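You operate a simulated robot arm through the tools that you are given. There is no shell and no other tool. Be economical: measure what you need, move in short steps, check, and stop when the job is done.

You are at the controls of a simulated robot arm. One attempt, no reset.

JOB
Put the grease tin that says "gear" from the top of the wide bench on the shelf under the wide bench and the grease tin that says "bearing" on top of the small grey pulley. Fetch the yellow token and set it on top of the blue parcel. Shut the green box drawer. Open the switch box door, switch the wall switch on, then shut the door. Take the white mug and put it on top of the small red pulley. Do these in any order. Set down upright: white mug.
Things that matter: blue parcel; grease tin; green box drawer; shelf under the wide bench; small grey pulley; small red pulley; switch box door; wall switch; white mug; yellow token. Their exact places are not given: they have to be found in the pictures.

It is judged by the outcome, as a careful person would: the job done as asked, and still so three seconds after it is handed in. It fails if anything else is knocked over, pushed out of place, dropped, spilled or broken.

ROBOT AND FRAMES
A 7-joint arm with a two-finger parallel gripper on a trunk, on a base that drives. Base frame: it is fixed to the floor where the robot stands at the start and does not move with it; the origin is under the middle of the robot, x ahead of it, y to its left, z up; the surface under the hand at the start is at about z = 850. Readings come in mm, degrees, newtons and seconds.
With the tool pointing down near the work surface it reaches from about 400 to 760 mm from the robot's upright axis, wherever it stands. Its first joint turns from -143.0 to 143.0 degrees. Places, roughly: blue parcel (12x9x6 cm) [300, -2200, 900]; grease tin [750, 250, 1000]; green box drawer [-1700, -2100, 900]; shelf under the wide bench [800, 400, 200]; small grey pulley (13x13x6 cm) [800, 600, 900]; small red pulley (13x13x6 cm) [-3000, 5300, 700]; switch box door [-1600, -3200, 1200]; wall switch [-1500, -3200, 1100]; white mug (12x8x9 cm) [-3900, 3400, 900]; yellow token (4x4x2 cm) [-200, -2300, 900]. Payload 3 kg.
Tool frame: the origin (TCP) lies between the finger pads and is the grasp point; the fingertips stand 30 mm ahead of it; z points along the fingers, y is the line along which they close. Largest opening 110 mm; finger width 20, thickness 10; the body of the gripper, 48 by 112 mm, starts 55 mm behind the TCP.
Orientation is told as [roll, pitch, yaw] about the base's x, y, z axes, in that order, counted from this pose: with the fingers straight down and closing along the base's y, the tool's x points along the base's -x, its y along +y and its z along -z.

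CONTROLS
- The arm moves only by the tool servo_tool. Its argument "rows" is one flat list of numbers, 7 for each row, row after row: the shift along the base's x, y, z in cm, then the turn, a rotation vector about the base's x, y, z in degrees, then the opening, from 0 (shut) to 1 (fully open). In form: [x, y, z, ax, ay, az, claw, x, y, z, ax, ay, az, claw, ...]. A call has 1 to 12 rows; each row is the pose to reach, as a shift and turn from the pose commanded when the call began. Rows are played at 5 a second. More than 50 mm and 8.6 degrees between two rows, or a gripper value outside its range, and nothing of the call is played. A pose out of reach is approached as far as the arm can. The call stops where the force on the tool passes 40 N (or 10 N more than at its start, if that is more) or the arm is blocked; 0.2 s more then pass. Each finger travels about 108 mm/s and halts on what it meets, pressing with about 41 N; the grip force reading is that of the motor and also rises with nothing between the fingers. The clock runs only during rows and for 0.2 s after the last one: add rows that repeat a pose to give the fingers time. It gives the time, the measured TCP pose, the force on the tool (base axes), the opening and the grip force at its end, in the units of the frame above (readings bear some noise), with the torque about the TCP (base axes, N m) and any sound that the robot's microphone picked up, and new pictures: "views" is both (left out), scene, wrist or none.
- Cameras (640 x 400 px; columns grow to the right, rows downward): "scene" is now at [151.3, 25.6, 1622.5]; the picture's right is [0.36, -0.93, -0.00], its down [-0.74, -0.28, -0.61] and it looks along [0.57, 0.22, -0.80] (base axes); focal length 250 px, centre (320, 200). "wrist" rides on the gripper at [72, 17, -103] in the tool frame; the picture's right is [-0.23, 0.97, 0.00], its down [-0.76, -0.18, -0.62] and it looks along [-0.61, -0.14, 0.78] (tool axes); focal length 222 px, centre (320, 200).
- slide_trunk(by): slides the trunk up (or, below 0, down) by that many mm; the arm and the scene camera ride with it, the base frame stays. It gives what a move gives, with no picture.
- base_move(legs): drives the robot by 1 to 6 legs, each [ahead, left, turn to the left] in mm, mm and degrees, along the robot's own axes; the way and the turn of a leg run together, so that a leg with both is an arc; at most 1500 mm and 180 degrees a leg. The arm and the cameras ride along, it lands a little off, and it stops where it bumps. It gives what a move gives, and a new picture of the scene camera.
- pan_tilt(pan, tilt): turns the head with the scene camera to pan (to the left, within 86 degrees either way) and tilt (down, from -29 to 69), counted from straight ahead of the robot. It gives what a move gives, and a new picture of the scene camera.
- measure_at(camera, pixels): for up to 12 pixels [column, row] of the newest picture of that camera ("zoom" is the newest enlarged one), the place [x, y, z] in the base frame of the surface seen there, good to about 2 mm. The clock stands still meanwhile.
- inspect(camera, box): a new picture of the part [left, top, right, bottom] of that camera's present view, enlarged. The clock stands still meanwhile.
- close_job(): hands the job in; it is judged then, once.

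Keep the steps short. Do not move on a guess: measure, check each grasp and each placing, and mend mistakes. In all there are 124 turns and 260 pictures (those below and enlarged ones count). Leave the gripper open and the arm clear of the work at the hand-in unless told otherwise, and finish with a single line.

The tools are called after "Request:" as a command line: name --argument value ..., lists and objects as JSON in quotes. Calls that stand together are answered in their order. servo_tool: Moves the arm, as the interface text tells. Its arguments: {"type":"object","properties":{"rows":{"type":"array","items":{"type":"number"}},"views":{"type":"string","enum":["both","scene","wrist","none"]}},"required":["rows"]} The other tools are called the same way: slide_trunk (by) slides the trunk up or down; base_move (legs) drives the base; pan_tilt (pan, tilt) turns the head that bears the scene camera; measure_at (camera, pixels) gives the place of the surface under pixels of a picture; inspect (camera, box) takes an enlarged picture of a part of a camera's view; close_job () hands the job in.

At the start:

```text
time_s: 0.0
position: [614.8, 151.7, 1190.5]
tool_rot: [0.0, 0.0, 0.0]
ft_force: [0.1, 0.7, 0.0]
torque: [-0.01, 0.01, 0.0]
gripper_width: 110.2
grip_force: 0.0
trunk travel left (down, up): [-750.0, 140.0]
robot x, y, heading: [0.3, 2.6, 0.1]
head pan, tilt: [20.8, 52.7]
```

scene: 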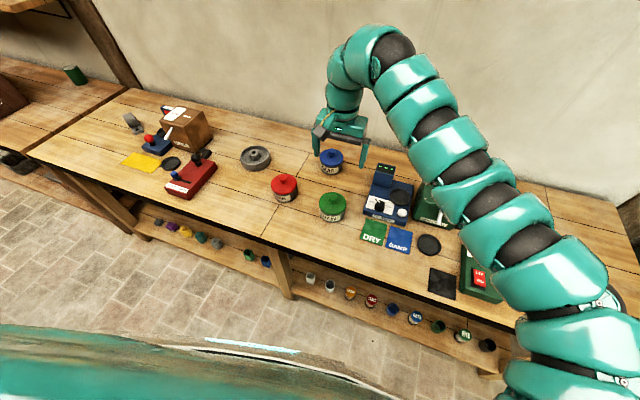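
wrist: 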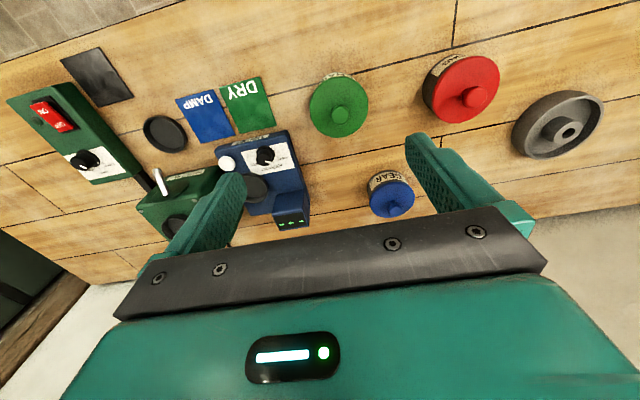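

I see three tins (blue, red, green); the blue one seems to read GEAR. I enlarge to read labels and measure.

Request:
inspect --camera "scene" --box '[230, 130, 390, 230]'

Request:
inspect --camera "wrist" --box '[300, 40, 620, 240]'

Request:
measure_at --camera "scene" --pixels '[[331, 154], [284, 181], [332, 201], [255, 155], [260, 150], [300, 220], [345, 262], [200, 240], [410, 310], [310, 145], [331, 168]]'

```text
4.00 times, centred on (310, 180) of scene
```

zoom: 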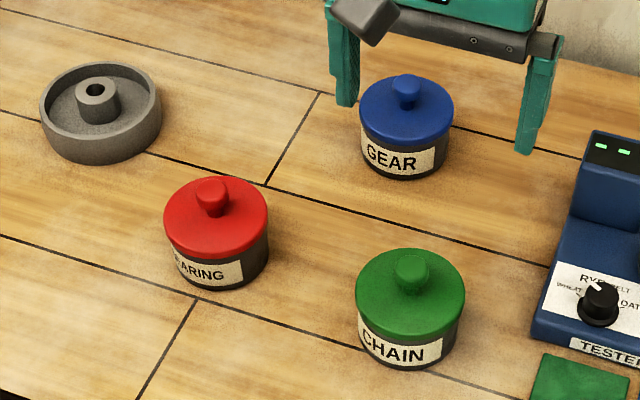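

```text
2.00 times, centred on (460, 140) of wrist
```

zoom: 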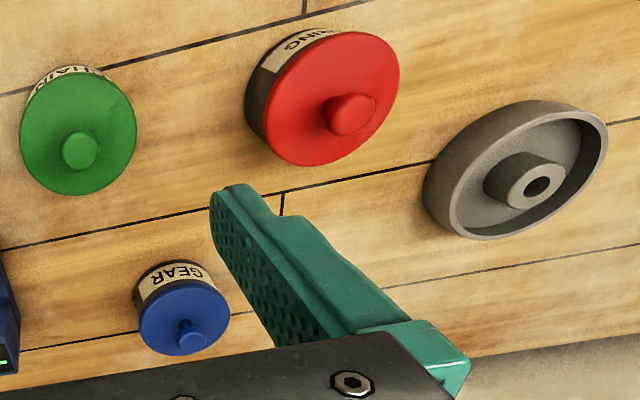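

```text
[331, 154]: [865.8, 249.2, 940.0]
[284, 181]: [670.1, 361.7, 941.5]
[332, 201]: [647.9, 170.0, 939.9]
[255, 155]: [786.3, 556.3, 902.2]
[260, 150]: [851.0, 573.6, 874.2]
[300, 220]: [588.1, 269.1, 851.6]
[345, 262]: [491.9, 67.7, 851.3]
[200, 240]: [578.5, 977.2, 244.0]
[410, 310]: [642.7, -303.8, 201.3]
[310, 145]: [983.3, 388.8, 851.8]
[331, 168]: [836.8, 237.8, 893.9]
```

Red tin = BEARING, blue = GEAR, green = CHAIN. I enlarge the pulley and red tin for accurate sizes.

Request:
inspect --camera "scene" --box '[230, 135, 310, 185]'

Request:
inspect --camera "scene" --box '[260, 165, 324, 205]'

Request:
measure_at --camera "zoom" --pixels '[[110, 190], [365, 190], [238, 130], [235, 285], [235, 85], [238, 210], [330, 240], [150, 280], [350, 340], [250, 390]]'

```text
8.00 times, centred on (270, 160) of scene
```

zoom: 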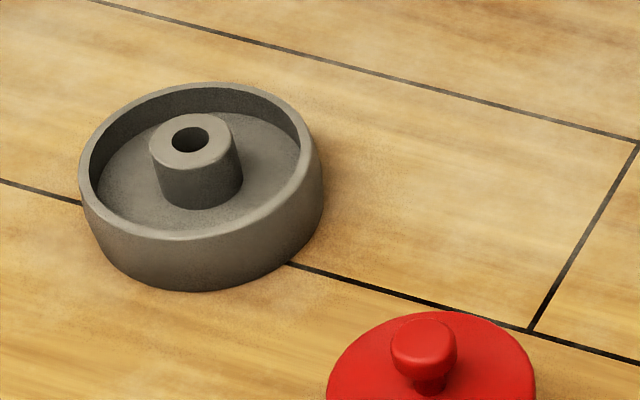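

```text
10.00 times, centred on (292, 185) of scene
```

zoom: 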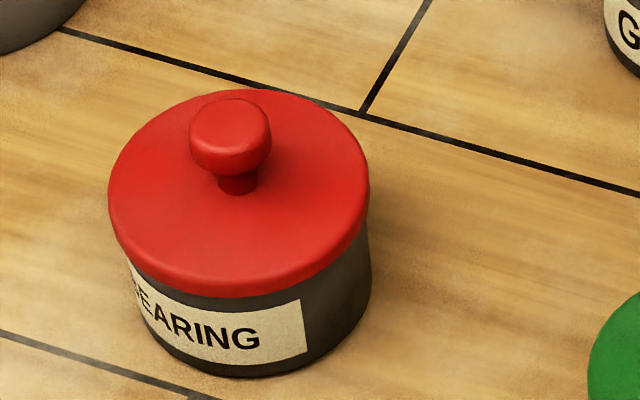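

```text
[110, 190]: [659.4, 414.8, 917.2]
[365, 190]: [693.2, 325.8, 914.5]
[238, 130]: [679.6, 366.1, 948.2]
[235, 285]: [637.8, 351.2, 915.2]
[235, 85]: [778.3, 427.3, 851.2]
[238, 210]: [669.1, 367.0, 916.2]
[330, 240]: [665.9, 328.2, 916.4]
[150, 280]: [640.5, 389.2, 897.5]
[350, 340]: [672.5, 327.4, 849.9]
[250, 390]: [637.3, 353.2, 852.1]
```

I'll measure the grey pulley in detail.

Request:
inspect --camera "scene" --box '[230, 135, 310, 185]'

Request:
measure_at --camera "zoom" --pixels '[[165, 130], [217, 150], [190, 155], [84, 180], [312, 170], [200, 86], [185, 235], [120, 190], [270, 160], [190, 118], [80, 195], [200, 280]]'

Request:
inspect --camera "scene" --box '[311, 140, 359, 170]'

Request:
measure_at --camera "zoom" --pixels '[[125, 195], [420, 195], [270, 240], [260, 90], [270, 300], [270, 330], [265, 120]]'

```text
8.00 times, centred on (270, 160) of scene
```

zoom: 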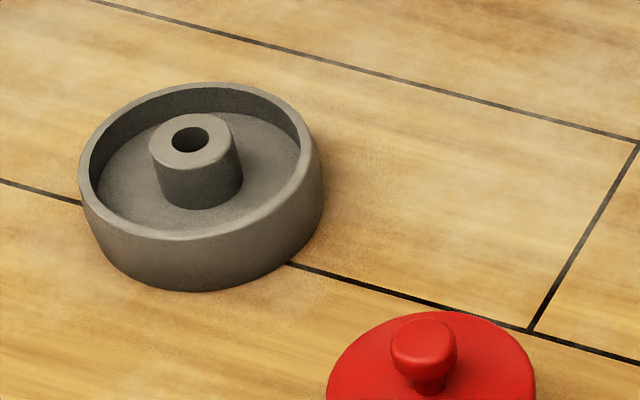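

```text
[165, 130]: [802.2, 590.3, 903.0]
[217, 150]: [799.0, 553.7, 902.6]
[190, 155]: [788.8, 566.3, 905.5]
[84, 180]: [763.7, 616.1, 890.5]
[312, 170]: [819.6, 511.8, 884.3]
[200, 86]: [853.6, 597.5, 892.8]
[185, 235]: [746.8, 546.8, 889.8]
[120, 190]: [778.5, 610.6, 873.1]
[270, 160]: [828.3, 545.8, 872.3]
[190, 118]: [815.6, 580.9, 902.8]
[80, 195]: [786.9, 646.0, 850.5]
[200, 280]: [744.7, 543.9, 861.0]
```

```text
13.33 times, centred on (335, 155) of scene
```

zoom: 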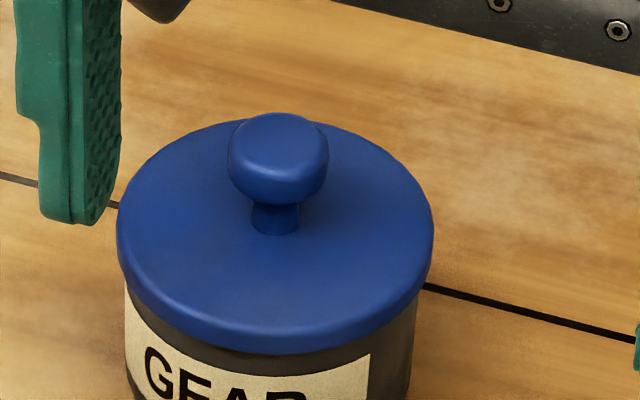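

```text
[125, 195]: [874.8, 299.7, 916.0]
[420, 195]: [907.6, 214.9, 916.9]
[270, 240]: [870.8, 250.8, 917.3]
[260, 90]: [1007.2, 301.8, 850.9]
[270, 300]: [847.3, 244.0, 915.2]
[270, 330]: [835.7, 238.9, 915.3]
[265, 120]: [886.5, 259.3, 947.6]
```

Measured: red tin centre ≈(680,369), lid top 916, Ø95; grey pulley centre ≈(800,571), hub top 903; blue tin ≈(890,255). I need bench and shelf edges before driving.

Request:
measure_at --camera "scene" --pixels '[[150, 205], [240, 243], [350, 290], [285, 270], [285, 298], [230, 265], [330, 310], [300, 330], [100, 300], [195, 355], [60, 380], [270, 365]]'

Request:
pan_tilt --pan 0 --tilt 69

```text
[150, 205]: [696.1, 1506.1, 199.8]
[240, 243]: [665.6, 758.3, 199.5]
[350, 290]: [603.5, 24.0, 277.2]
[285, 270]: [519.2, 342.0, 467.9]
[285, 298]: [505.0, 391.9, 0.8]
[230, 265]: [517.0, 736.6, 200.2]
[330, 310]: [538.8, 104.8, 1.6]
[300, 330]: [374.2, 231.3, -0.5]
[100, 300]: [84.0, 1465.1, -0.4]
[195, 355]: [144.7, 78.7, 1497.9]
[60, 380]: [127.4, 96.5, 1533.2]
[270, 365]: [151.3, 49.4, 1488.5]
```

```text
time_s: 0.8
position: [616.0, 151.8, 1191.2]
tool_rot: [0.1, 0.0, 0.0]
ft_force: [0.1, 0.2, -0.5]
torque: [0.02, -0.03, -0.01]
gripper_width: 110.0
grip_force: 0.0
trunk travel left (down, up): [-750.0, 140.0]
robot x, y, heading: [-1.4, -2.9, -0.1]
head pan, tilt: [0.0, 68.8]
```

scene: 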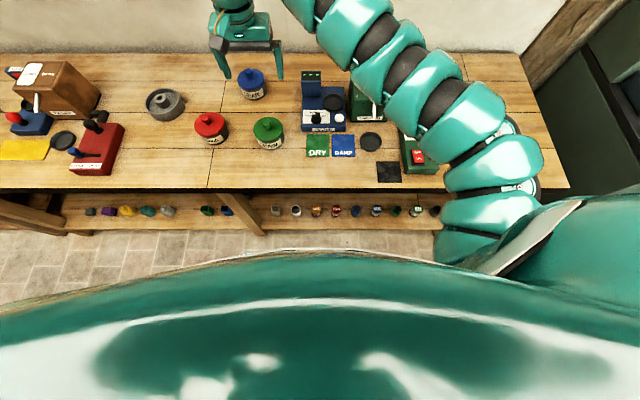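

Shelf is at z=200, front edge x≈515, with a free stretch near y≈700. I drive left and a bit ahead to reach the red tin and pulley.

Request:
base_move --legs '[[0, 470, 0], [70, 0, 0]]'

```text
time_s: 4.2
position: [686.2, 614.7, 1190.9]
tool_rot: [-0.1, 0.2, 0.0]
ft_force: [-0.1, -0.3, 0.3]
torque: [0.01, 0.02, 0.01]
gripper_width: 109.7
grip_force: 0.0
trunk travel left (down, up): [-750.0, 140.0]
robot x, y, heading: [68.4, 464.6, 0.4]
head pan, tilt: [0.0, 68.8]
```

scene: 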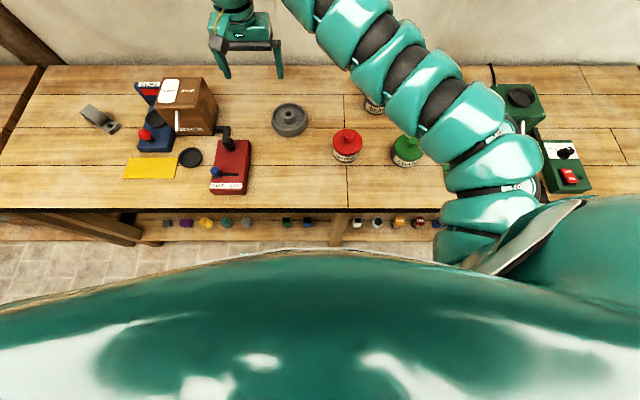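

I re-measure tin (347,140) and pulley from here.

Request:
inspect --camera "scene" --box '[260, 90, 388, 170]'

Request:
measure_at --camera "zoom" --pixels '[[360, 255], [508, 255], [435, 300], [435, 200], [435, 210], [145, 125], [165, 145], [125, 145], [145, 165], [60, 130], [240, 130], [150, 210]]'

```text
5.00 times, centred on (324, 130) of scene
```

zoom: 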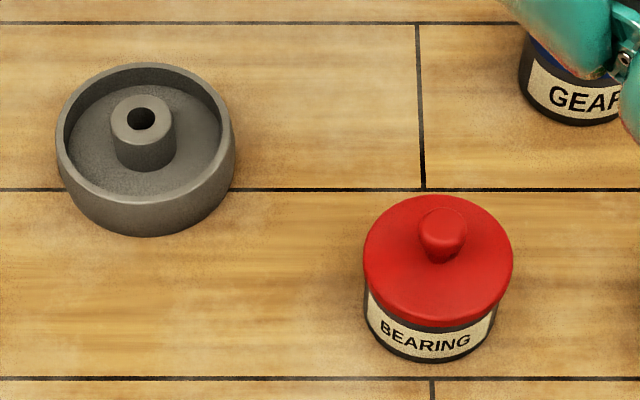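

```text
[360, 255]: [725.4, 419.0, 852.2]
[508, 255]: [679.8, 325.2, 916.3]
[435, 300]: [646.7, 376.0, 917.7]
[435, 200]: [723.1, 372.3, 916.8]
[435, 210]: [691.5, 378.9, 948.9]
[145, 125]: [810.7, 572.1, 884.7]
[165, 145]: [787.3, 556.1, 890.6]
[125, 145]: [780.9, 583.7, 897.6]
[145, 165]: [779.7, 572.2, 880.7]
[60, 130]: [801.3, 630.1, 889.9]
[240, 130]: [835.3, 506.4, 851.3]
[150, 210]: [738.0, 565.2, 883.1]
```

Red tin centre (679,371). I move the open gripper above it, stopping at z≈1000.

Request:
servo_tool --rows '[0, -4, 0, 0, 0, 0, 1, 0, -8, -2, 0, 0, 0, 1, 0, -12, -5, 0, 0, 0, 1, 0, -16, -8, 0, 0, 0, 1, -0.5, -20, -11, 0, 0, 0, 1, -0.7, -22.5, -15, 0, 0, 0, 1, -0.7, -24.4, -18.5, 0, 0, 0, 1, -0.7, -24.4, -18.5, 0, 0, 0, 1]'

```text
refused: row 5 steps farther than a row can; nothing moved
```

Request:
servo_tool --rows '[0, -4, 0, 0, 0, 0, 1, 0, -8, -2, 0, 0, 0, 1, 0, -12, -5, 0, 0, 0, 1, 0, -15.9, -8, 0, 0, 0, 1, -0.4, -19.7, -11, 0, 0, 0, 1, -0.7, -22.5, -15, 0, 0, 0, 1, -0.7, -24.4, -18.5, 0, 0, 0, 1, -0.7, -24.4, -18.5, 0, 0, 0, 1]'

```text
time_s: 6.0
position: [746.0, 461.0, 1141.4]
tool_rot: [-0.1, 0.2, -0.3]
ft_force: [-0.8, 0.5, -0.3]
torque: [-0.08, -0.04, 0.03]
gripper_width: 110.0
grip_force: 0.0
out of reach, approached as far as the arm can: row 2, 3, 4, 5, 6, 7, 8
trunk travel left (down, up): [-750.0, 140.0]
robot x, y, heading: [71.0, 463.4, 0.5]
head pan, tilt: [0.0, 68.8]
```

scene: 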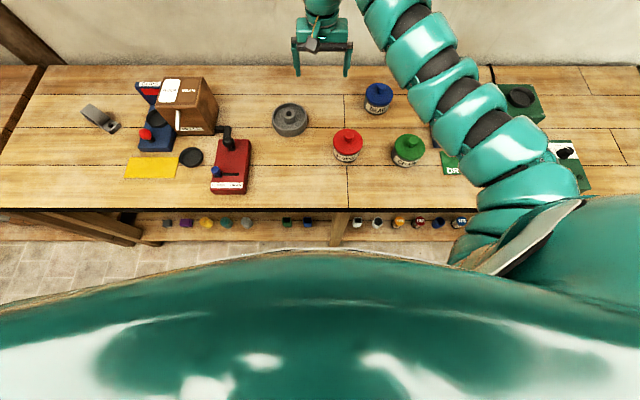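
wrist: 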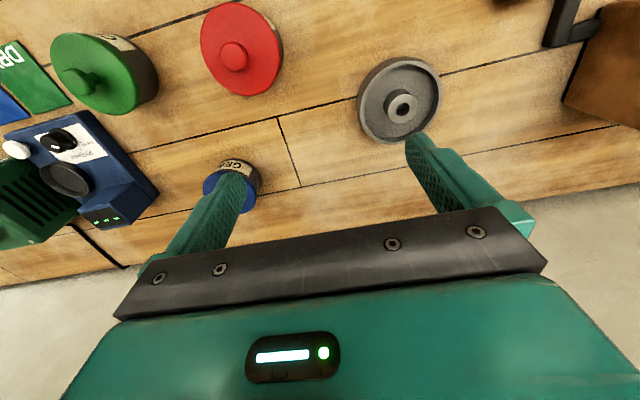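

It was out of reach partway; now at (746,461,1141). I retry in a straight path from here.

Request:
servo_tool --rows '[0, -2, -4, 0, 0, 0, 1, -1, -4, -8, 0, 0, 0, 1, -3, -7, -11, 0, 0, 0, 1, -6.7, -9, -13, 0, 0, 0, 1, -6.7, -9, -13, 0, 0, 0, 1]'

```text
time_s: 7.2
position: [746.2, 457.3, 1140.5]
tool_rot: [0.1, 0.3, -0.2]
ft_force: [0.6, 0.6, -0.3]
torque: [-0.02, 0.01, 0.02]
gripper_width: 110.3
grip_force: 0.1
out of reach, approached as far as the arm can: row 1, 2, 3, 4, 5
trunk travel left (down, up): [-750.0, 140.0]
robot x, y, heading: [71.0, 462.8, 0.3]
head pan, tilt: [0.0, 68.8]
```

scene: 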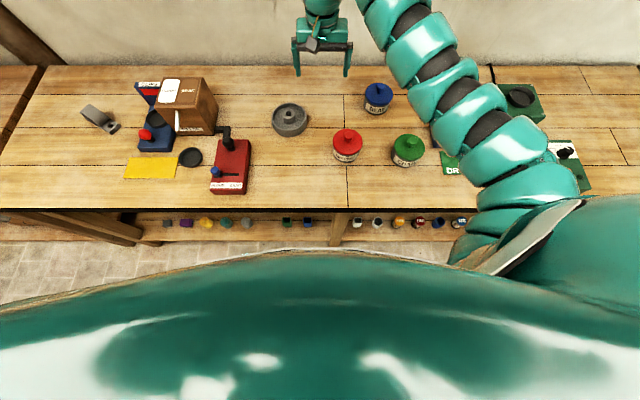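
wrist: 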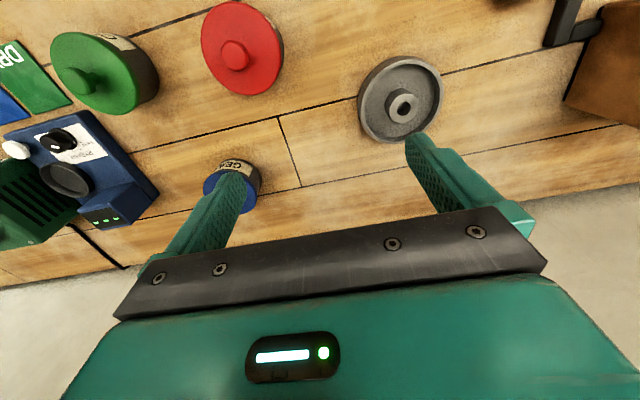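

The arm is at some limit. I measure a few arm points to understand its posture.

Request:
measure_at --camera "scene" --pixels '[[480, 245], [535, 195], [510, 150], [455, 90], [405, 45], [385, 20], [325, 10], [600, 240]]'

Request:
pan_tilt --pan -15 --tilt 25

```text
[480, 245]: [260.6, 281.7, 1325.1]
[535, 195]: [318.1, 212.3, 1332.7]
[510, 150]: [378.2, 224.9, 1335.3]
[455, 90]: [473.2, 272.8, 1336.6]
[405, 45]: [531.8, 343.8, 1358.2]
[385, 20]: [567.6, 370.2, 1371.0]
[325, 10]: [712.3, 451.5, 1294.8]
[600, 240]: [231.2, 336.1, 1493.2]
```

```text
time_s: 8.3
position: [746.8, 459.1, 1140.0]
tool_rot: [0.0, 0.3, -0.3]
ft_force: [-0.9, -0.5, 0.4]
torque: [0.0, 0.01, -0.01]
gripper_width: 110.0
grip_force: 0.1
trunk travel left (down, up): [-750.0, 140.0]
robot x, y, heading: [71.2, 461.6, 0.1]
head pan, tilt: [-15.0, 25.0]
```

scene: 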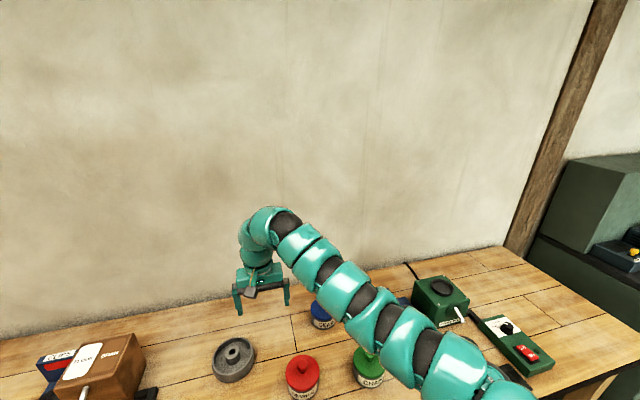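

I'll go back toward the starting relative pose and test a straight descent there.

Request:
servo_tool --rows '[-1, 4, 1, 0, 0, 0, 1, -3, 8, 2.5, 0, 0, 0, 1, -5, 12, 4, 0, 0, 0, 1, -6, 15.6, 5, 0, 0, 0, 1, -6, 15.6, 1, 0, 0, 0, 1, -6, 15.6, -3, 0, 0, 0, 1, -6, 15.6, -7, 0, 0, 0, 1]' --views "none"

```text
time_s: 9.9
position: [685.5, 613.5, 1075.6]
tool_rot: [0.0, 0.1, 0.1]
ft_force: [0.4, -0.6, 0.6]
torque: [-0.02, 0.0, -0.01]
gripper_width: 110.3
grip_force: 0.1
trunk travel left (down, up): [-750.0, 140.0]
robot x, y, heading: [69.8, 464.8, 0.1]
head pan, tilt: [-15.0, 25.0]
```

Descending works. Now I try the sideways move at this lower height.

Request:
servo_tool --rows '[0, 0, -4, 0, 0, 0, 1, 0, -4, -7, 0, 0, 0, 1, 0, -8.5, -7, 0, 0, 0, 1, 0, -13, -7, 0, 0, 0, 1, 0, -17.5, -7, 0, 0, 0, 1, 0, -22, -7, 0, 0, 0, 1, -0.6, -24.3, -7, 0, 0, 0, 1]'

```text
time_s: 11.5
position: [725.2, 421.2, 960.3]
tool_rot: [0.0, -0.1, 0.0]
ft_force: [0.7, 0.3, -0.3]
torque: [-0.01, -0.03, 0.01]
gripper_width: 110.0
grip_force: 0.1
out of reach, approached as far as the arm can: row 2, 3, 4, 5, 6, 7
trunk travel left (down, up): [-750.0, 140.0]
robot x, y, heading: [69.1, 461.6, 0.1]
head pan, tilt: [-15.0, 25.0]
```

scene: 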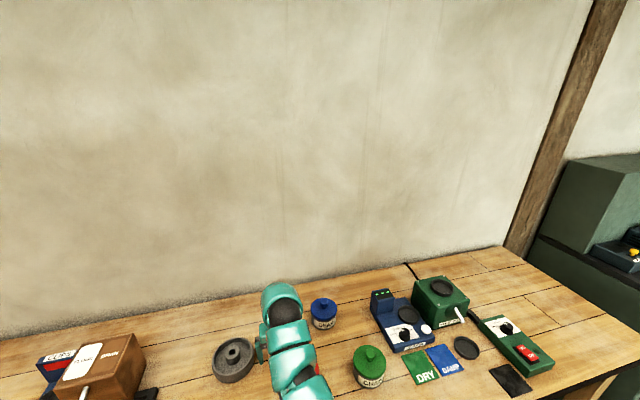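
wrist: 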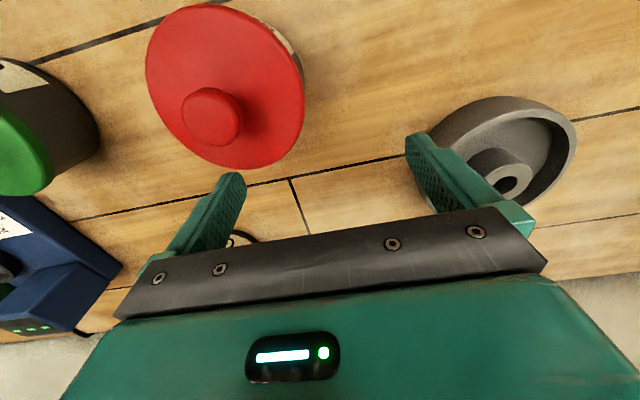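

The posture drifts; likely a wrist-turn limit. I go up first, then return to the known-good relative pose, and test moving sideways together with a yaw turn to the right.

Request:
servo_tool --rows '[0, 0, 4.5, 0, 0, 0, 1, 0, 0, 9, 0, 0, 0, 1, -1, 4, 10, 0, 0, 0, 1, -2, 8, 10, 0, 0, 0, 1, -3, 12, 10, 0, 0, 0, 1, -4, 16, 10, 0, 0, 0, 1, -4, 19, 10, 0, 0, 0, 1]' --views "none"

Request:
servo_tool --rows '[0, -3, 0, 0, 0, -6, 1, 0, -6, 0, 0, 0, -12, 1, 0, -9, 0, 0, 0, -18, 1, 0, -12, 0, 0, 0, -24, 1, 0, -15, 0, 0, 0, -30, 1, 0, -18, 0, 0, 0, -36, 1, 0, -21, 0, 0, 0, -40, 1, -0.5, -24, 0, 0, 0, -40, 1]'

```text
time_s: 13.1
position: [683.8, 618.3, 1055.0]
tool_rot: [0.0, 0.0, -0.1]
ft_force: [-0.7, 0.2, -0.4]
torque: [0.0, -0.03, 0.04]
gripper_width: 110.1
grip_force: 0.1
out of reach, approached as far as the arm can: row 1, 2, 3, 4, 5, 6
trunk travel left (down, up): [-750.0, 140.0]
robot x, y, heading: [69.4, 465.8, 0.0]
head pan, tilt: [-15.0, 25.0]
```

```text
time_s: 14.9
position: [773.5, 368.8, 1015.1]
tool_rot: [1.3, -4.6, -31.3]
ft_force: [0.1, -1.2, -0.2]
torque: [0.08, 0.02, 0.03]
gripper_width: 110.0
grip_force: 0.1
out of reach, approached as far as the arm can: row 1, 2, 3, 4, 5, 6, 7, 8
trunk travel left (down, up): [-750.0, 140.0]
robot x, y, heading: [67.7, 461.5, 0.1]
head pan, tilt: [-15.0, 25.0]
```

scene: 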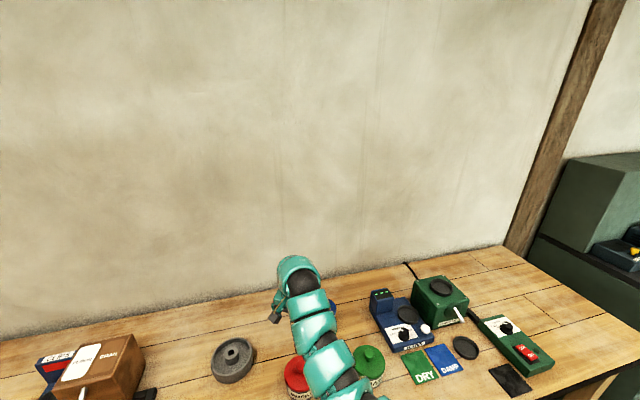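
wrist: 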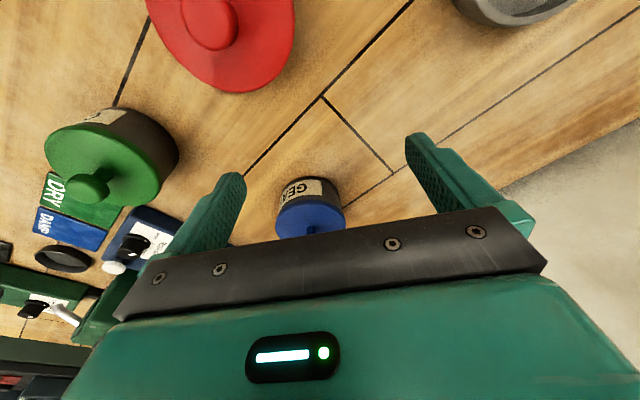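

Worse with that yaw. I return to the good pose, yaw 0, and test the opposite yaw.

Request:
servo_tool --rows '[-1, 4, 1, 0, 0, 5, 1, -2, 8, 2, 0, 0, 10, 1, -4, 12, 3, 0, 0, 16, 1, -6, 16, 4, 0, 0, 22, 1, -8, 20, 4, 0, 0, 28, 1, -9, 24.5, 4, 0, 0, 31, 1]' --views "none"

Request:
servo_tool --rows '[0, -1, 0, 0, 0, 6, 1, 0, -2, 0, 0, 0, 12, 1, 0, -3, 0, 0, 0, 18, 1, 0, -5, 0, 0, 0, 24, 1, 0, -7, 0, 0, 0, 30, 1, 0, -9, 0, 0, 0, 36, 1, 0, -11, 0, 0, 0, 42, 1, 0, -13, 0, 0, 0, 48, 1, 0, -16, 0, 0, 0, 54, 1]'

```text
time_s: 16.3
position: [705.2, 616.9, 1056.6]
tool_rot: [1.0, -4.9, -0.2]
ft_force: [-0.3, 1.2, -0.1]
torque: [-0.07, -0.01, -0.03]
gripper_width: 110.1
grip_force: 0.1
out of reach, approached as far as the arm can: row 1, 2, 3, 4, 5, 6
trunk travel left (down, up): [-750.0, 140.0]
robot x, y, heading: [69.8, 462.5, -0.4]
head pan, tilt: [-15.0, 25.0]
```

```text
time_s: 18.3
position: [763.2, 419.3, 1012.1]
tool_rot: [0.5, -6.4, 49.3]
ft_force: [-0.2, 0.4, -0.5]
torque: [0.08, 0.02, 0.01]
gripper_width: 109.9
grip_force: 0.0
out of reach, approached as far as the arm can: row 2, 3, 4, 5, 6, 7, 8, 9
trunk travel left (down, up): [-750.0, 140.0]
robot x, y, heading: [70.1, 464.0, 0.2]
head pan, tilt: [-15.0, 25.0]
```

scene: 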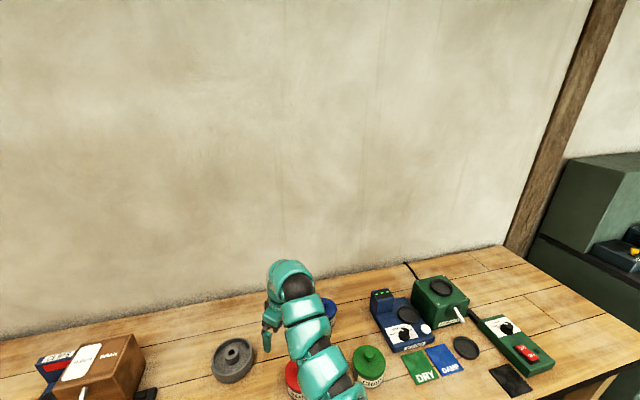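
wrist: 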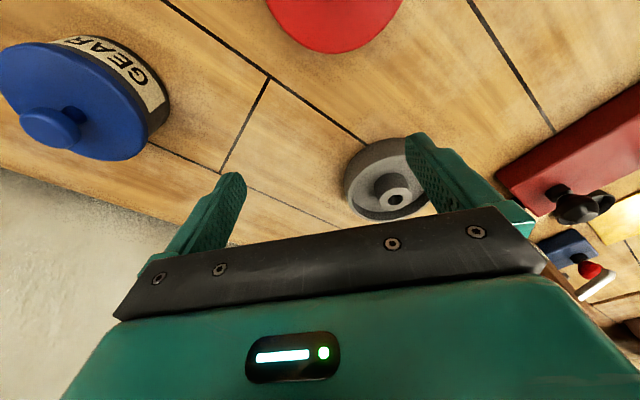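

Yaw isn't the cause; I'll keep the hand at the good relative pose and position with the base instead. Return to it now and level the tool.

Request:
servo_tool --rows '[-1, 4, 1, 0, 0, -6, 1, -2, 8, 1.5, 0, 0, -12, 1, -4, 12, 2, 0, 0, -18, 1, -6, 16, 3, 0, 0, -24, 1, -7.8, 19.6, 4, 0, 0, -30, 1, -7.8, 19.6, 4, 0, 0, -36, 1, -7.8, 19.6, 4, 0, 0, -42, 1, -7.8, 19.6, 4, 0, 0, -49.3, 1]' --views "none"

Request:
base_move --legs '[[0, -242, 0]]'

```text
time_s: 20.1
position: [692.8, 623.5, 1049.7]
tool_rot: [0.2, -6.3, 0.0]
ft_force: [-0.4, -0.2, -0.3]
torque: [-0.02, -0.05, 0.01]
gripper_width: 109.9
grip_force: 0.0
out of reach, approached as far as the arm can: row 1, 3, 4, 5, 6, 7, 8
trunk travel left (down, up): [-750.0, 140.0]
robot x, y, heading: [65.2, 461.7, 0.1]
head pan, tilt: [-15.0, 25.0]
```

```text
time_s: 21.9
position: [694.1, 384.7, 1051.2]
tool_rot: [0.3, -6.3, 0.1]
ft_force: [-0.4, 0.0, 0.1]
torque: [0.0, -0.01, 0.04]
gripper_width: 109.9
grip_force: 0.1
trunk travel left (down, up): [-750.0, 140.0]
robot x, y, heading: [73.3, 226.3, 0.3]
head pan, tilt: [-15.0, 25.0]
```

scene: 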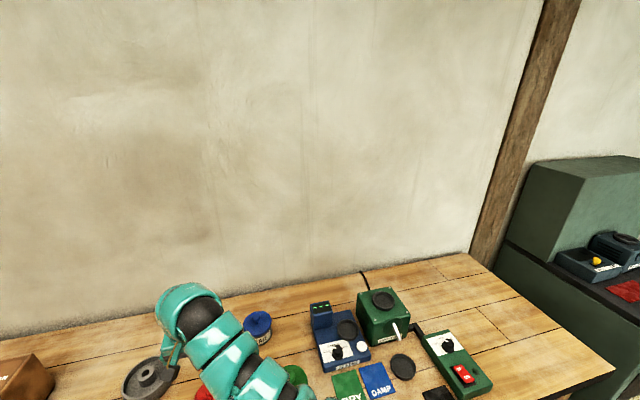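

I level the pitch and fine position above the red tin.

Request:
servo_tool --rows '[0, 0, 2, 0, 3, 0, 1, -1, -1, 2, 0, 6.3, 0, 1, -1.5, -1.4, 0, 0, 6.3, 0, 1, -1.5, -1.4, -3, 0, 6.3, 0, 1, -1.5, -1.4, -5, 0, 6.3, 0, 1]'

```text
time_s: 23.1
position: [679.8, 371.4, 1000.2]
tool_rot: [0.2, 0.0, 0.0]
ft_force: [0.5, 0.2, -0.1]
torque: [0.04, 0.0, -0.01]
gripper_width: 110.1
grip_force: 0.1
out of reach, approached as far as the arm can: row 3
trunk travel left (down, up): [-750.0, 140.0]
robot x, y, heading: [68.7, 222.1, 0.2]
head pan, tilt: [-15.0, 25.0]
```

scene: 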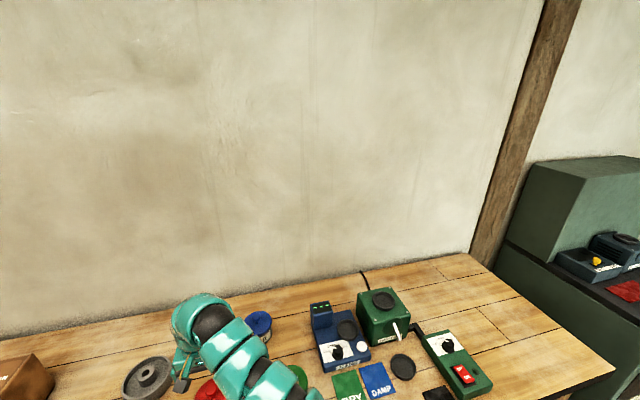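
wrist: 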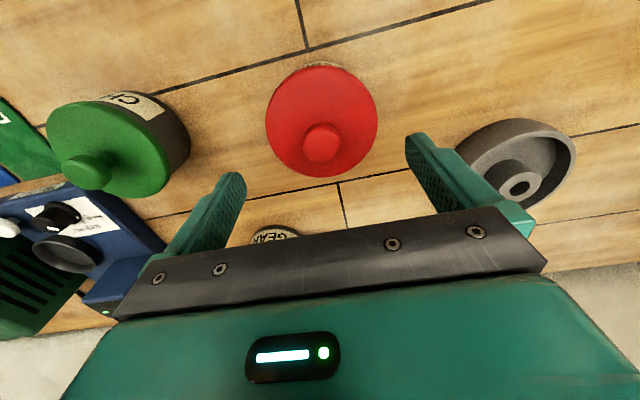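

Pose is right above. A check measure of lid edges in the wrist view.

Request:
measure_at --camera "wrist" --pixels '[[268, 120], [376, 115], [320, 72], [320, 145]]'

```text
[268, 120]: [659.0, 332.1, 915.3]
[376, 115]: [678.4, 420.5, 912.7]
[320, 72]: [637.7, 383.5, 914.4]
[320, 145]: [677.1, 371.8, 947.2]
```

Consistent. Descend to z≈903 and close.

Request:
servo_tool --rows '[0, 0, -4, 0, 0, 0, 1, 0, 0.1, -7, 0, 0, 0, 1, 0, 0.1, -9.7, 0, 0, 0, 1, 0, 0.1, -9.7, 0, 0, 0, 0.7, 0, 0.1, -9.7, 0, 0, 0, 0.7, 0, 0.1, -9.7, 0, 0, 0, 0.7]' --views "wrist"

```text
time_s: 24.5
position: [678.9, 374.2, 902.5]
tool_rot: [0.3, -0.1, 0.1]
ft_force: [-0.1, 0.1, -0.1]
torque: [-0.06, 0.03, 0.02]
gripper_width: 95.1
grip_force: 40.9
trunk travel left (down, up): [-750.0, 140.0]
robot x, y, heading: [66.4, 223.6, 0.1]
head pan, tilt: [-15.0, 25.0]
heard: snap
```

wrist: 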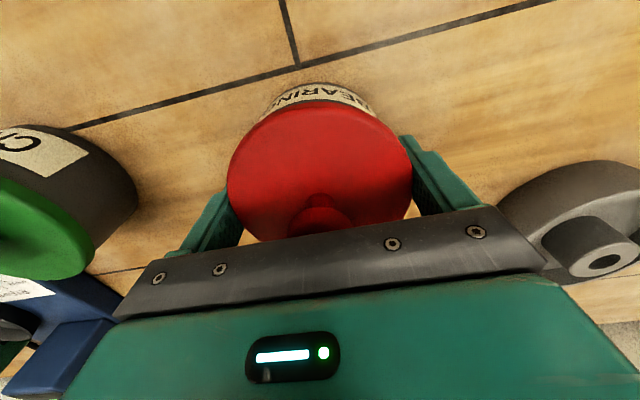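

Gripped (95 mm). Lift 8 cm and check.

Request:
servo_tool --rows '[0, 0, 3, 0, 0, 0, 0.7, 0, 0, 6, 0, 0, 0, 0.7, 0, 0, 8, 0, 0, 0, 0.7]' --views "wrist"

Request:
base_move --legs '[[50, 197, 0]]'

Request:
pan_tilt --pan 0 --tilt 60

```text
time_s: 25.3
position: [680.3, 373.0, 982.7]
tool_rot: [0.2, -0.1, 0.0]
ft_force: [-0.4, 0.2, 0.5]
torque: [0.0, 0.04, -0.01]
gripper_width: 95.1
grip_force: 40.8
trunk travel left (down, up): [-750.0, 140.0]
robot x, y, heading: [68.0, 221.9, 0.3]
head pan, tilt: [-15.0, 25.0]
```

wrist: 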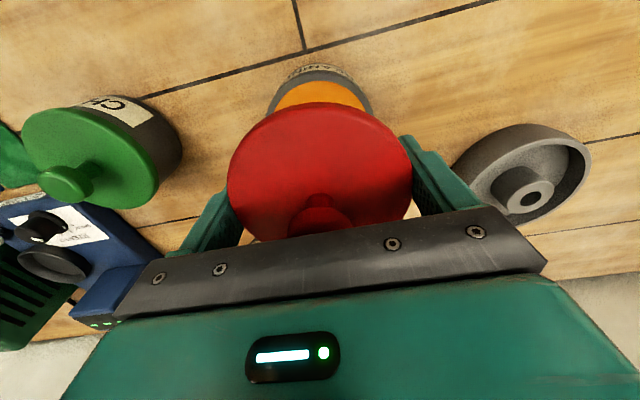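

```text
time_s: 26.9
position: [730.0, 571.3, 981.2]
tool_rot: [0.1, 0.0, 0.0]
ft_force: [0.3, -0.2, -0.4]
torque: [0.01, 0.01, 0.01]
gripper_width: 95.2
grip_force: 40.2
trunk travel left (down, up): [-750.0, 140.0]
robot x, y, heading: [119.3, 423.5, 0.1]
head pan, tilt: [-15.0, 25.0]
```

scene: 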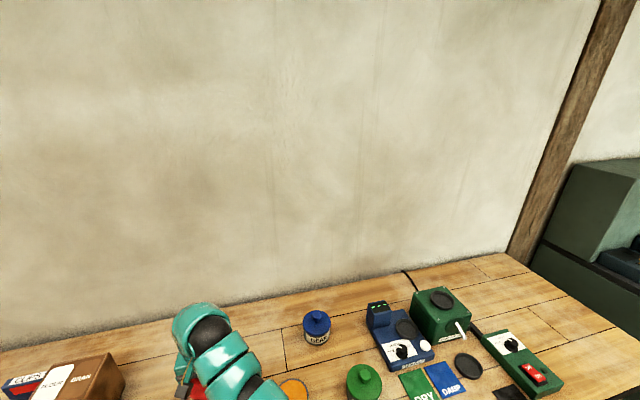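

```text
time_s: 27.9
position: [729.9, 571.4, 980.3]
tool_rot: [0.2, 0.0, 0.0]
ft_force: [-0.1, 0.1, 0.1]
torque: [0.02, -0.01, 0.01]
gripper_width: 95.3
grip_force: 40.8
trunk travel left (down, up): [-750.0, 140.0]
robot x, y, heading: [117.4, 424.1, 0.1]
head pan, tilt: [0.0, 60.0]
```

scene: 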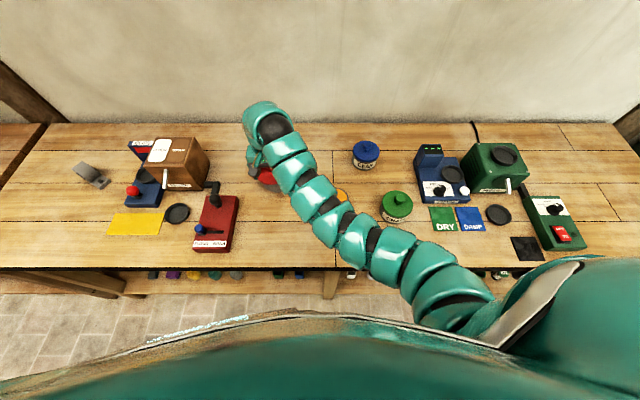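

The lid (with a snap) came off in my fingers and the body stayed behind (orange grease at 341,195). I must put the lid back. First I measure the open body.

Request:
inspect --camera "scene" --box '[240, 150, 400, 250]'

Request:
base_move --legs '[[-52, -50, 0]]'

```text
4.00 times, centred on (320, 200) of scene
```

zoom: 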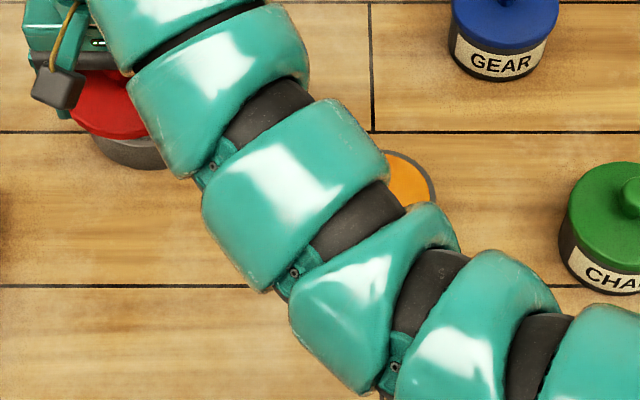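

```text
time_s: 28.9
position: [676.9, 520.4, 981.3]
tool_rot: [0.2, 0.1, 0.0]
ft_force: [-0.4, -1.0, 0.2]
torque: [0.02, 0.0, -0.01]
gripper_width: 95.3
grip_force: 40.6
trunk travel left (down, up): [-750.0, 140.0]
robot x, y, heading: [70.0, 373.1, 0.0]
head pan, tilt: [0.0, 60.0]
```

scene: 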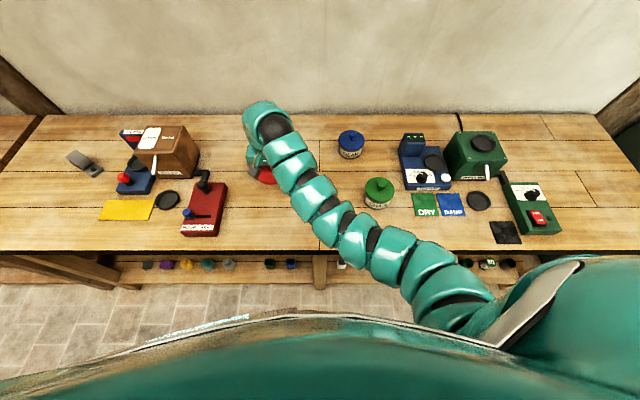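

Request:
base_move --legs '[[0, -147, 0]]'

Request:
inspect --camera "wrist" --box '[200, 40, 440, 190]'

Request:
measure_at --camera "zoom" --pixels '[[185, 170], [465, 170], [320, 80], [330, 150], [220, 130], [420, 130], [320, 105]]'

```text
time_s: 30.3
position: [677.6, 371.3, 982.4]
tool_rot: [0.4, -0.1, 0.1]
ft_force: [-0.4, -0.2, 0.1]
torque: [0.04, -0.02, 0.02]
gripper_width: 95.4
grip_force: 41.3
trunk travel left (down, up): [-750.0, 140.0]
robot x, y, heading: [67.3, 219.7, 0.2]
head pan, tilt: [0.0, 60.0]
```

scene: 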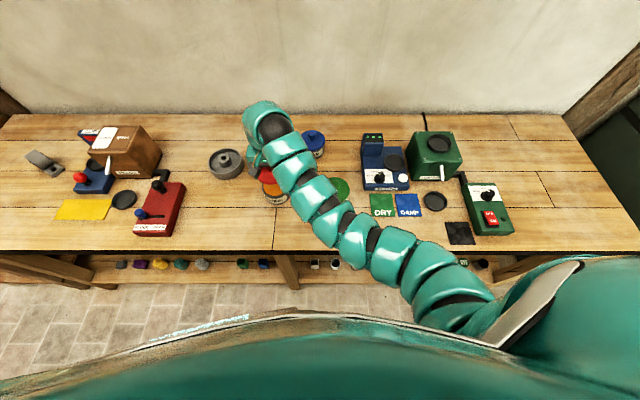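

```text
2.67 times, centred on (320, 115) of wrist
```

zoom: 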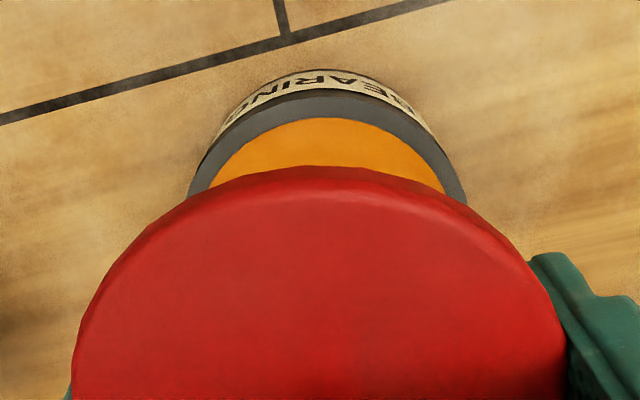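

```text
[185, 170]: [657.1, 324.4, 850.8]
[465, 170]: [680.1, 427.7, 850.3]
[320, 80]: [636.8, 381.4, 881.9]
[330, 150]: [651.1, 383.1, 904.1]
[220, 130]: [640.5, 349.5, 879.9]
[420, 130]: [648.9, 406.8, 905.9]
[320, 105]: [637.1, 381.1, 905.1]
```

I measure points along the body's rim to get its centre.

Request:
measure_at --camera "zoom" --pixels '[[196, 180], [222, 142], [260, 112], [300, 98], [340, 96], [380, 108], [415, 130], [440, 156], [457, 185], [212, 160]]'

```text
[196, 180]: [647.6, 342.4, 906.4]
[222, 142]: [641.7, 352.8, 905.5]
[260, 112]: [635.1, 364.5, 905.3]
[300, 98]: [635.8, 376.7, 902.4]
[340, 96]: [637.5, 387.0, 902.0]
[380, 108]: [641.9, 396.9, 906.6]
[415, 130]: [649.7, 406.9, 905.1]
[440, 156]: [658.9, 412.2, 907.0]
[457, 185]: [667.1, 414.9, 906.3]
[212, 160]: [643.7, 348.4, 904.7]
```

Body centre ≈(680.3,373.5), rim z 906. I shift +2,+2.3 mm and lower the lid to the grasp height, watching force.

Request:
servo_tool --rows '[0.2, 0.22, -1, 0, 0, 0, 0.7, 0.2, 0.22, -4, 0, 0, 0, 0.7, 0.2, 0.22, -6, 0, 0, 0, 0.7, 0.2, 0.22, -7, 0, 0, 0, 0.7, 0.2, 0.22, -7.5, 0, 0, 0, 0.7, 0.2, 0.22, -8, 0, 0, 0, 0.7, 0.2, 0.22, -8, 0, 0, 0, 0.7]' --views "wrist"

```text
time_s: 31.9
position: [681.0, 375.6, 901.2]
tool_rot: [0.2, -0.1, 0.0]
ft_force: [3.0, -2.6, 12.8]
torque: [-0.85, 0.42, 0.08]
gripper_width: 95.4
grip_force: 40.7
trunk travel left (down, up): [-750.0, 140.0]
robot x, y, heading: [72.9, 222.5, 0.1]
head pan, tilt: [0.0, 60.0]
heard: snap
```

wrist: 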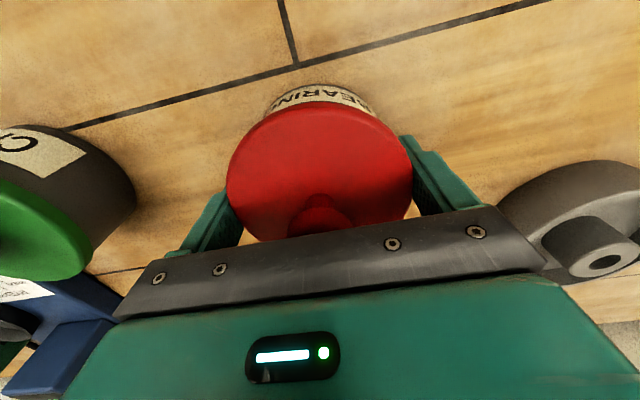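

Lid snapped back. The lid mustn't be gripped; I'll instead grip the body below it with the tool tilted forward 50° from vertical. Release, rise, back off.

Request:
servo_tool --rows '[0, 0, 0, 0, 0, 0, 1, 0, 0, 0, 0, 0, 0, 1, 0, 0, 3, 0, 0, 0, 1, 0, 0, 7, 0, 0, 0, 1, 0, 0, 10, 0, 0, 0, 1]' --views "wrist"

Request:
base_move --legs '[[-150, 0, 0]]'

Request:
servo_tool --rows '[0, 0, 0, 0, -8, 0, 1, 0, 0, 0, 0, -16, 0, 1, 0, 0, 0, 0, -24, 0, 1, 0, 0, 0, 0, -32, 0, 1, 0, 0, 0, 0, -40, 0, 1, 0, 0, 0, 0, -46, 0, 1, 0, 0, 0, 0, -50, 0, 1]'

```text
time_s: 33.1
position: [681.0, 375.9, 1002.1]
tool_rot: [0.2, 0.1, 0.2]
ft_force: [-0.2, -0.4, -0.5]
torque: [0.0, -0.01, 0.02]
gripper_width: 110.2
grip_force: 0.1
trunk travel left (down, up): [-750.0, 140.0]
robot x, y, heading: [64.8, 223.9, 0.3]
head pan, tilt: [0.0, 60.0]
```

wrist: 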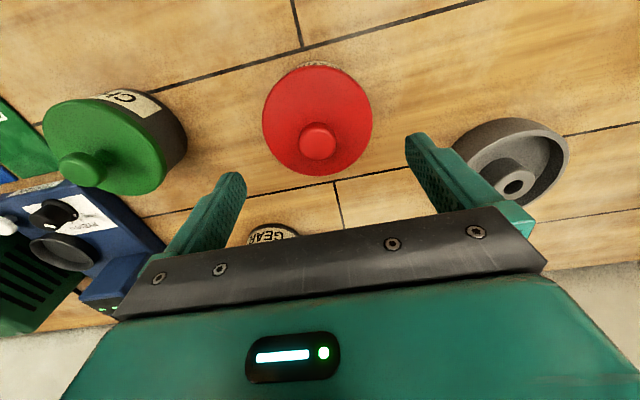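

```text
time_s: 34.5
position: [531.9, 374.8, 1003.9]
tool_rot: [0.3, -0.1, 0.0]
ft_force: [-0.4, -0.1, 0.2]
torque: [-0.01, -0.03, 0.02]
gripper_width: 110.0
grip_force: 0.0
trunk travel left (down, up): [-750.0, 140.0]
robot x, y, heading: [-80.7, 226.3, 0.1]
head pan, tilt: [0.0, 60.0]
```

scene: 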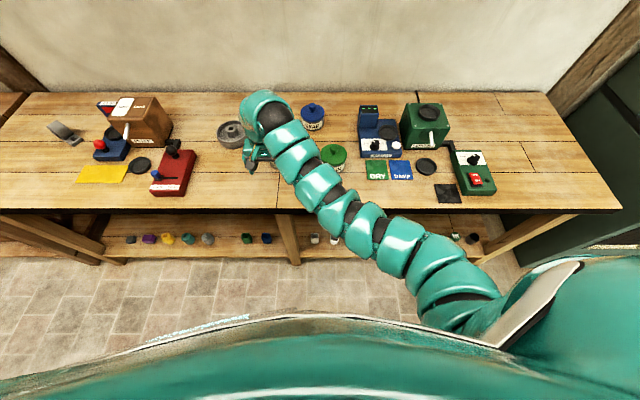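

```text
time_s: 36.1
position: [530.0, 375.1, 1002.4]
tool_rot: [0.2, -50.0, 0.1]
ft_force: [-0.2, -0.1, 0.1]
torque: [0.03, 0.03, -0.02]
gripper_width: 110.0
grip_force: 0.0
trunk travel left (down, up): [-750.0, 140.0]
robot x, y, heading: [-80.0, 220.3, 0.2]
head pan, tilt: [0.0, 60.0]
```

scene: 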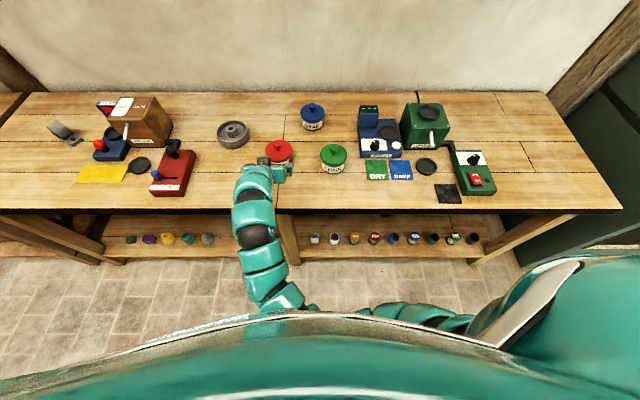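
wrist: 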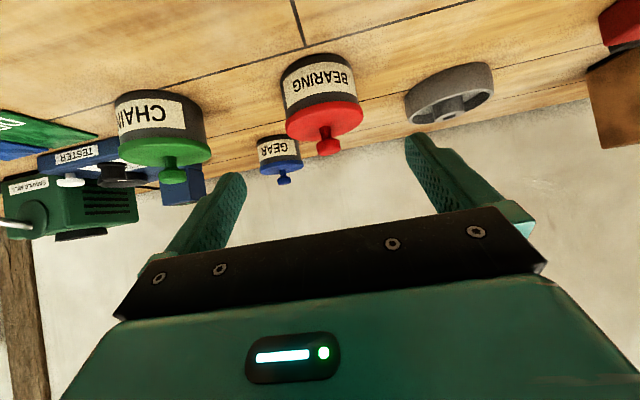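

Tilt works. I measure the red tin's lid edge and body from this wrist view.

Request:
inspect --camera "wrist" --box '[270, 40, 382, 110]'

Request:
inspect --camera "wrist" --box '[270, 45, 366, 165]'

Request:
measure_at --camera "wrist" --pixels '[[322, 90], [322, 110], [322, 103], [322, 107], [290, 125], [359, 118], [284, 95], [353, 85], [322, 145], [322, 120]]'

```text
5.71 times, centred on (326, 75) of wrist
```

zoom: 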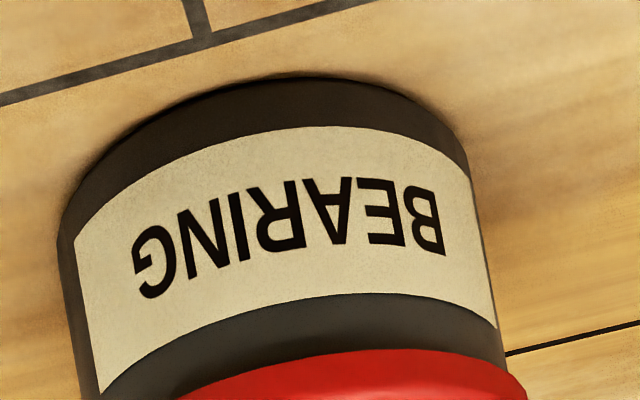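

```text
3.33 times, centred on (318, 105) of wrist
```

zoom: 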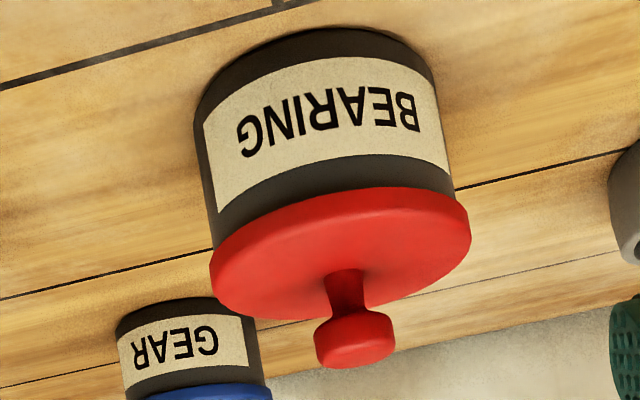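

```text
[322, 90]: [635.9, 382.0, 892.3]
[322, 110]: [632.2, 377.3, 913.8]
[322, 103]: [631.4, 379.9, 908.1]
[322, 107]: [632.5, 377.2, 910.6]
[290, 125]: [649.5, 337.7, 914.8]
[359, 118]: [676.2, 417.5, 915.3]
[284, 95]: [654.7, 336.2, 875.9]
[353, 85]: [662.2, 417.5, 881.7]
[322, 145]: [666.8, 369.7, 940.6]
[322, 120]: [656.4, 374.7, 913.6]
```

Lid spans z 904–916, body below. I approach along the tool axis: first to (593,375,950), then to (670,375,886).

Request:
servo_tool --rows '[3, 0, -2.5, 0, 0, 0, 1, 6.3, 0, -5.2, 0, 0, 0, 1, 9.5, 0, -8, 0, 0, 0, 1, 12, 0, -10, 0, 0, 0, 1, 14, 0, -11.6, 0, 0, 0, 1, 14, 0, -11.6, 0, 0, 0, 1]'

```text
time_s: 37.5
position: [670.9, 374.8, 887.1]
tool_rot: [0.3, -50.1, 0.0]
ft_force: [-0.2, 0.3, -0.3]
torque: [-0.03, 0.0, -0.03]
gripper_width: 110.1
grip_force: 0.0
trunk travel left (down, up): [-750.0, 140.0]
robot x, y, heading: [-81.6, 220.8, -0.1]
head pan, tilt: [0.0, 60.0]
```

scene: 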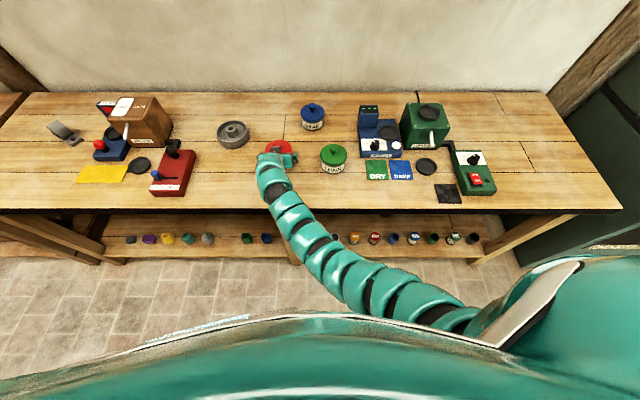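
wrist: 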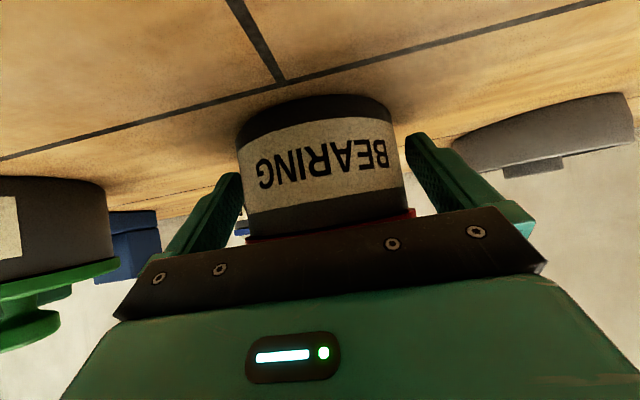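

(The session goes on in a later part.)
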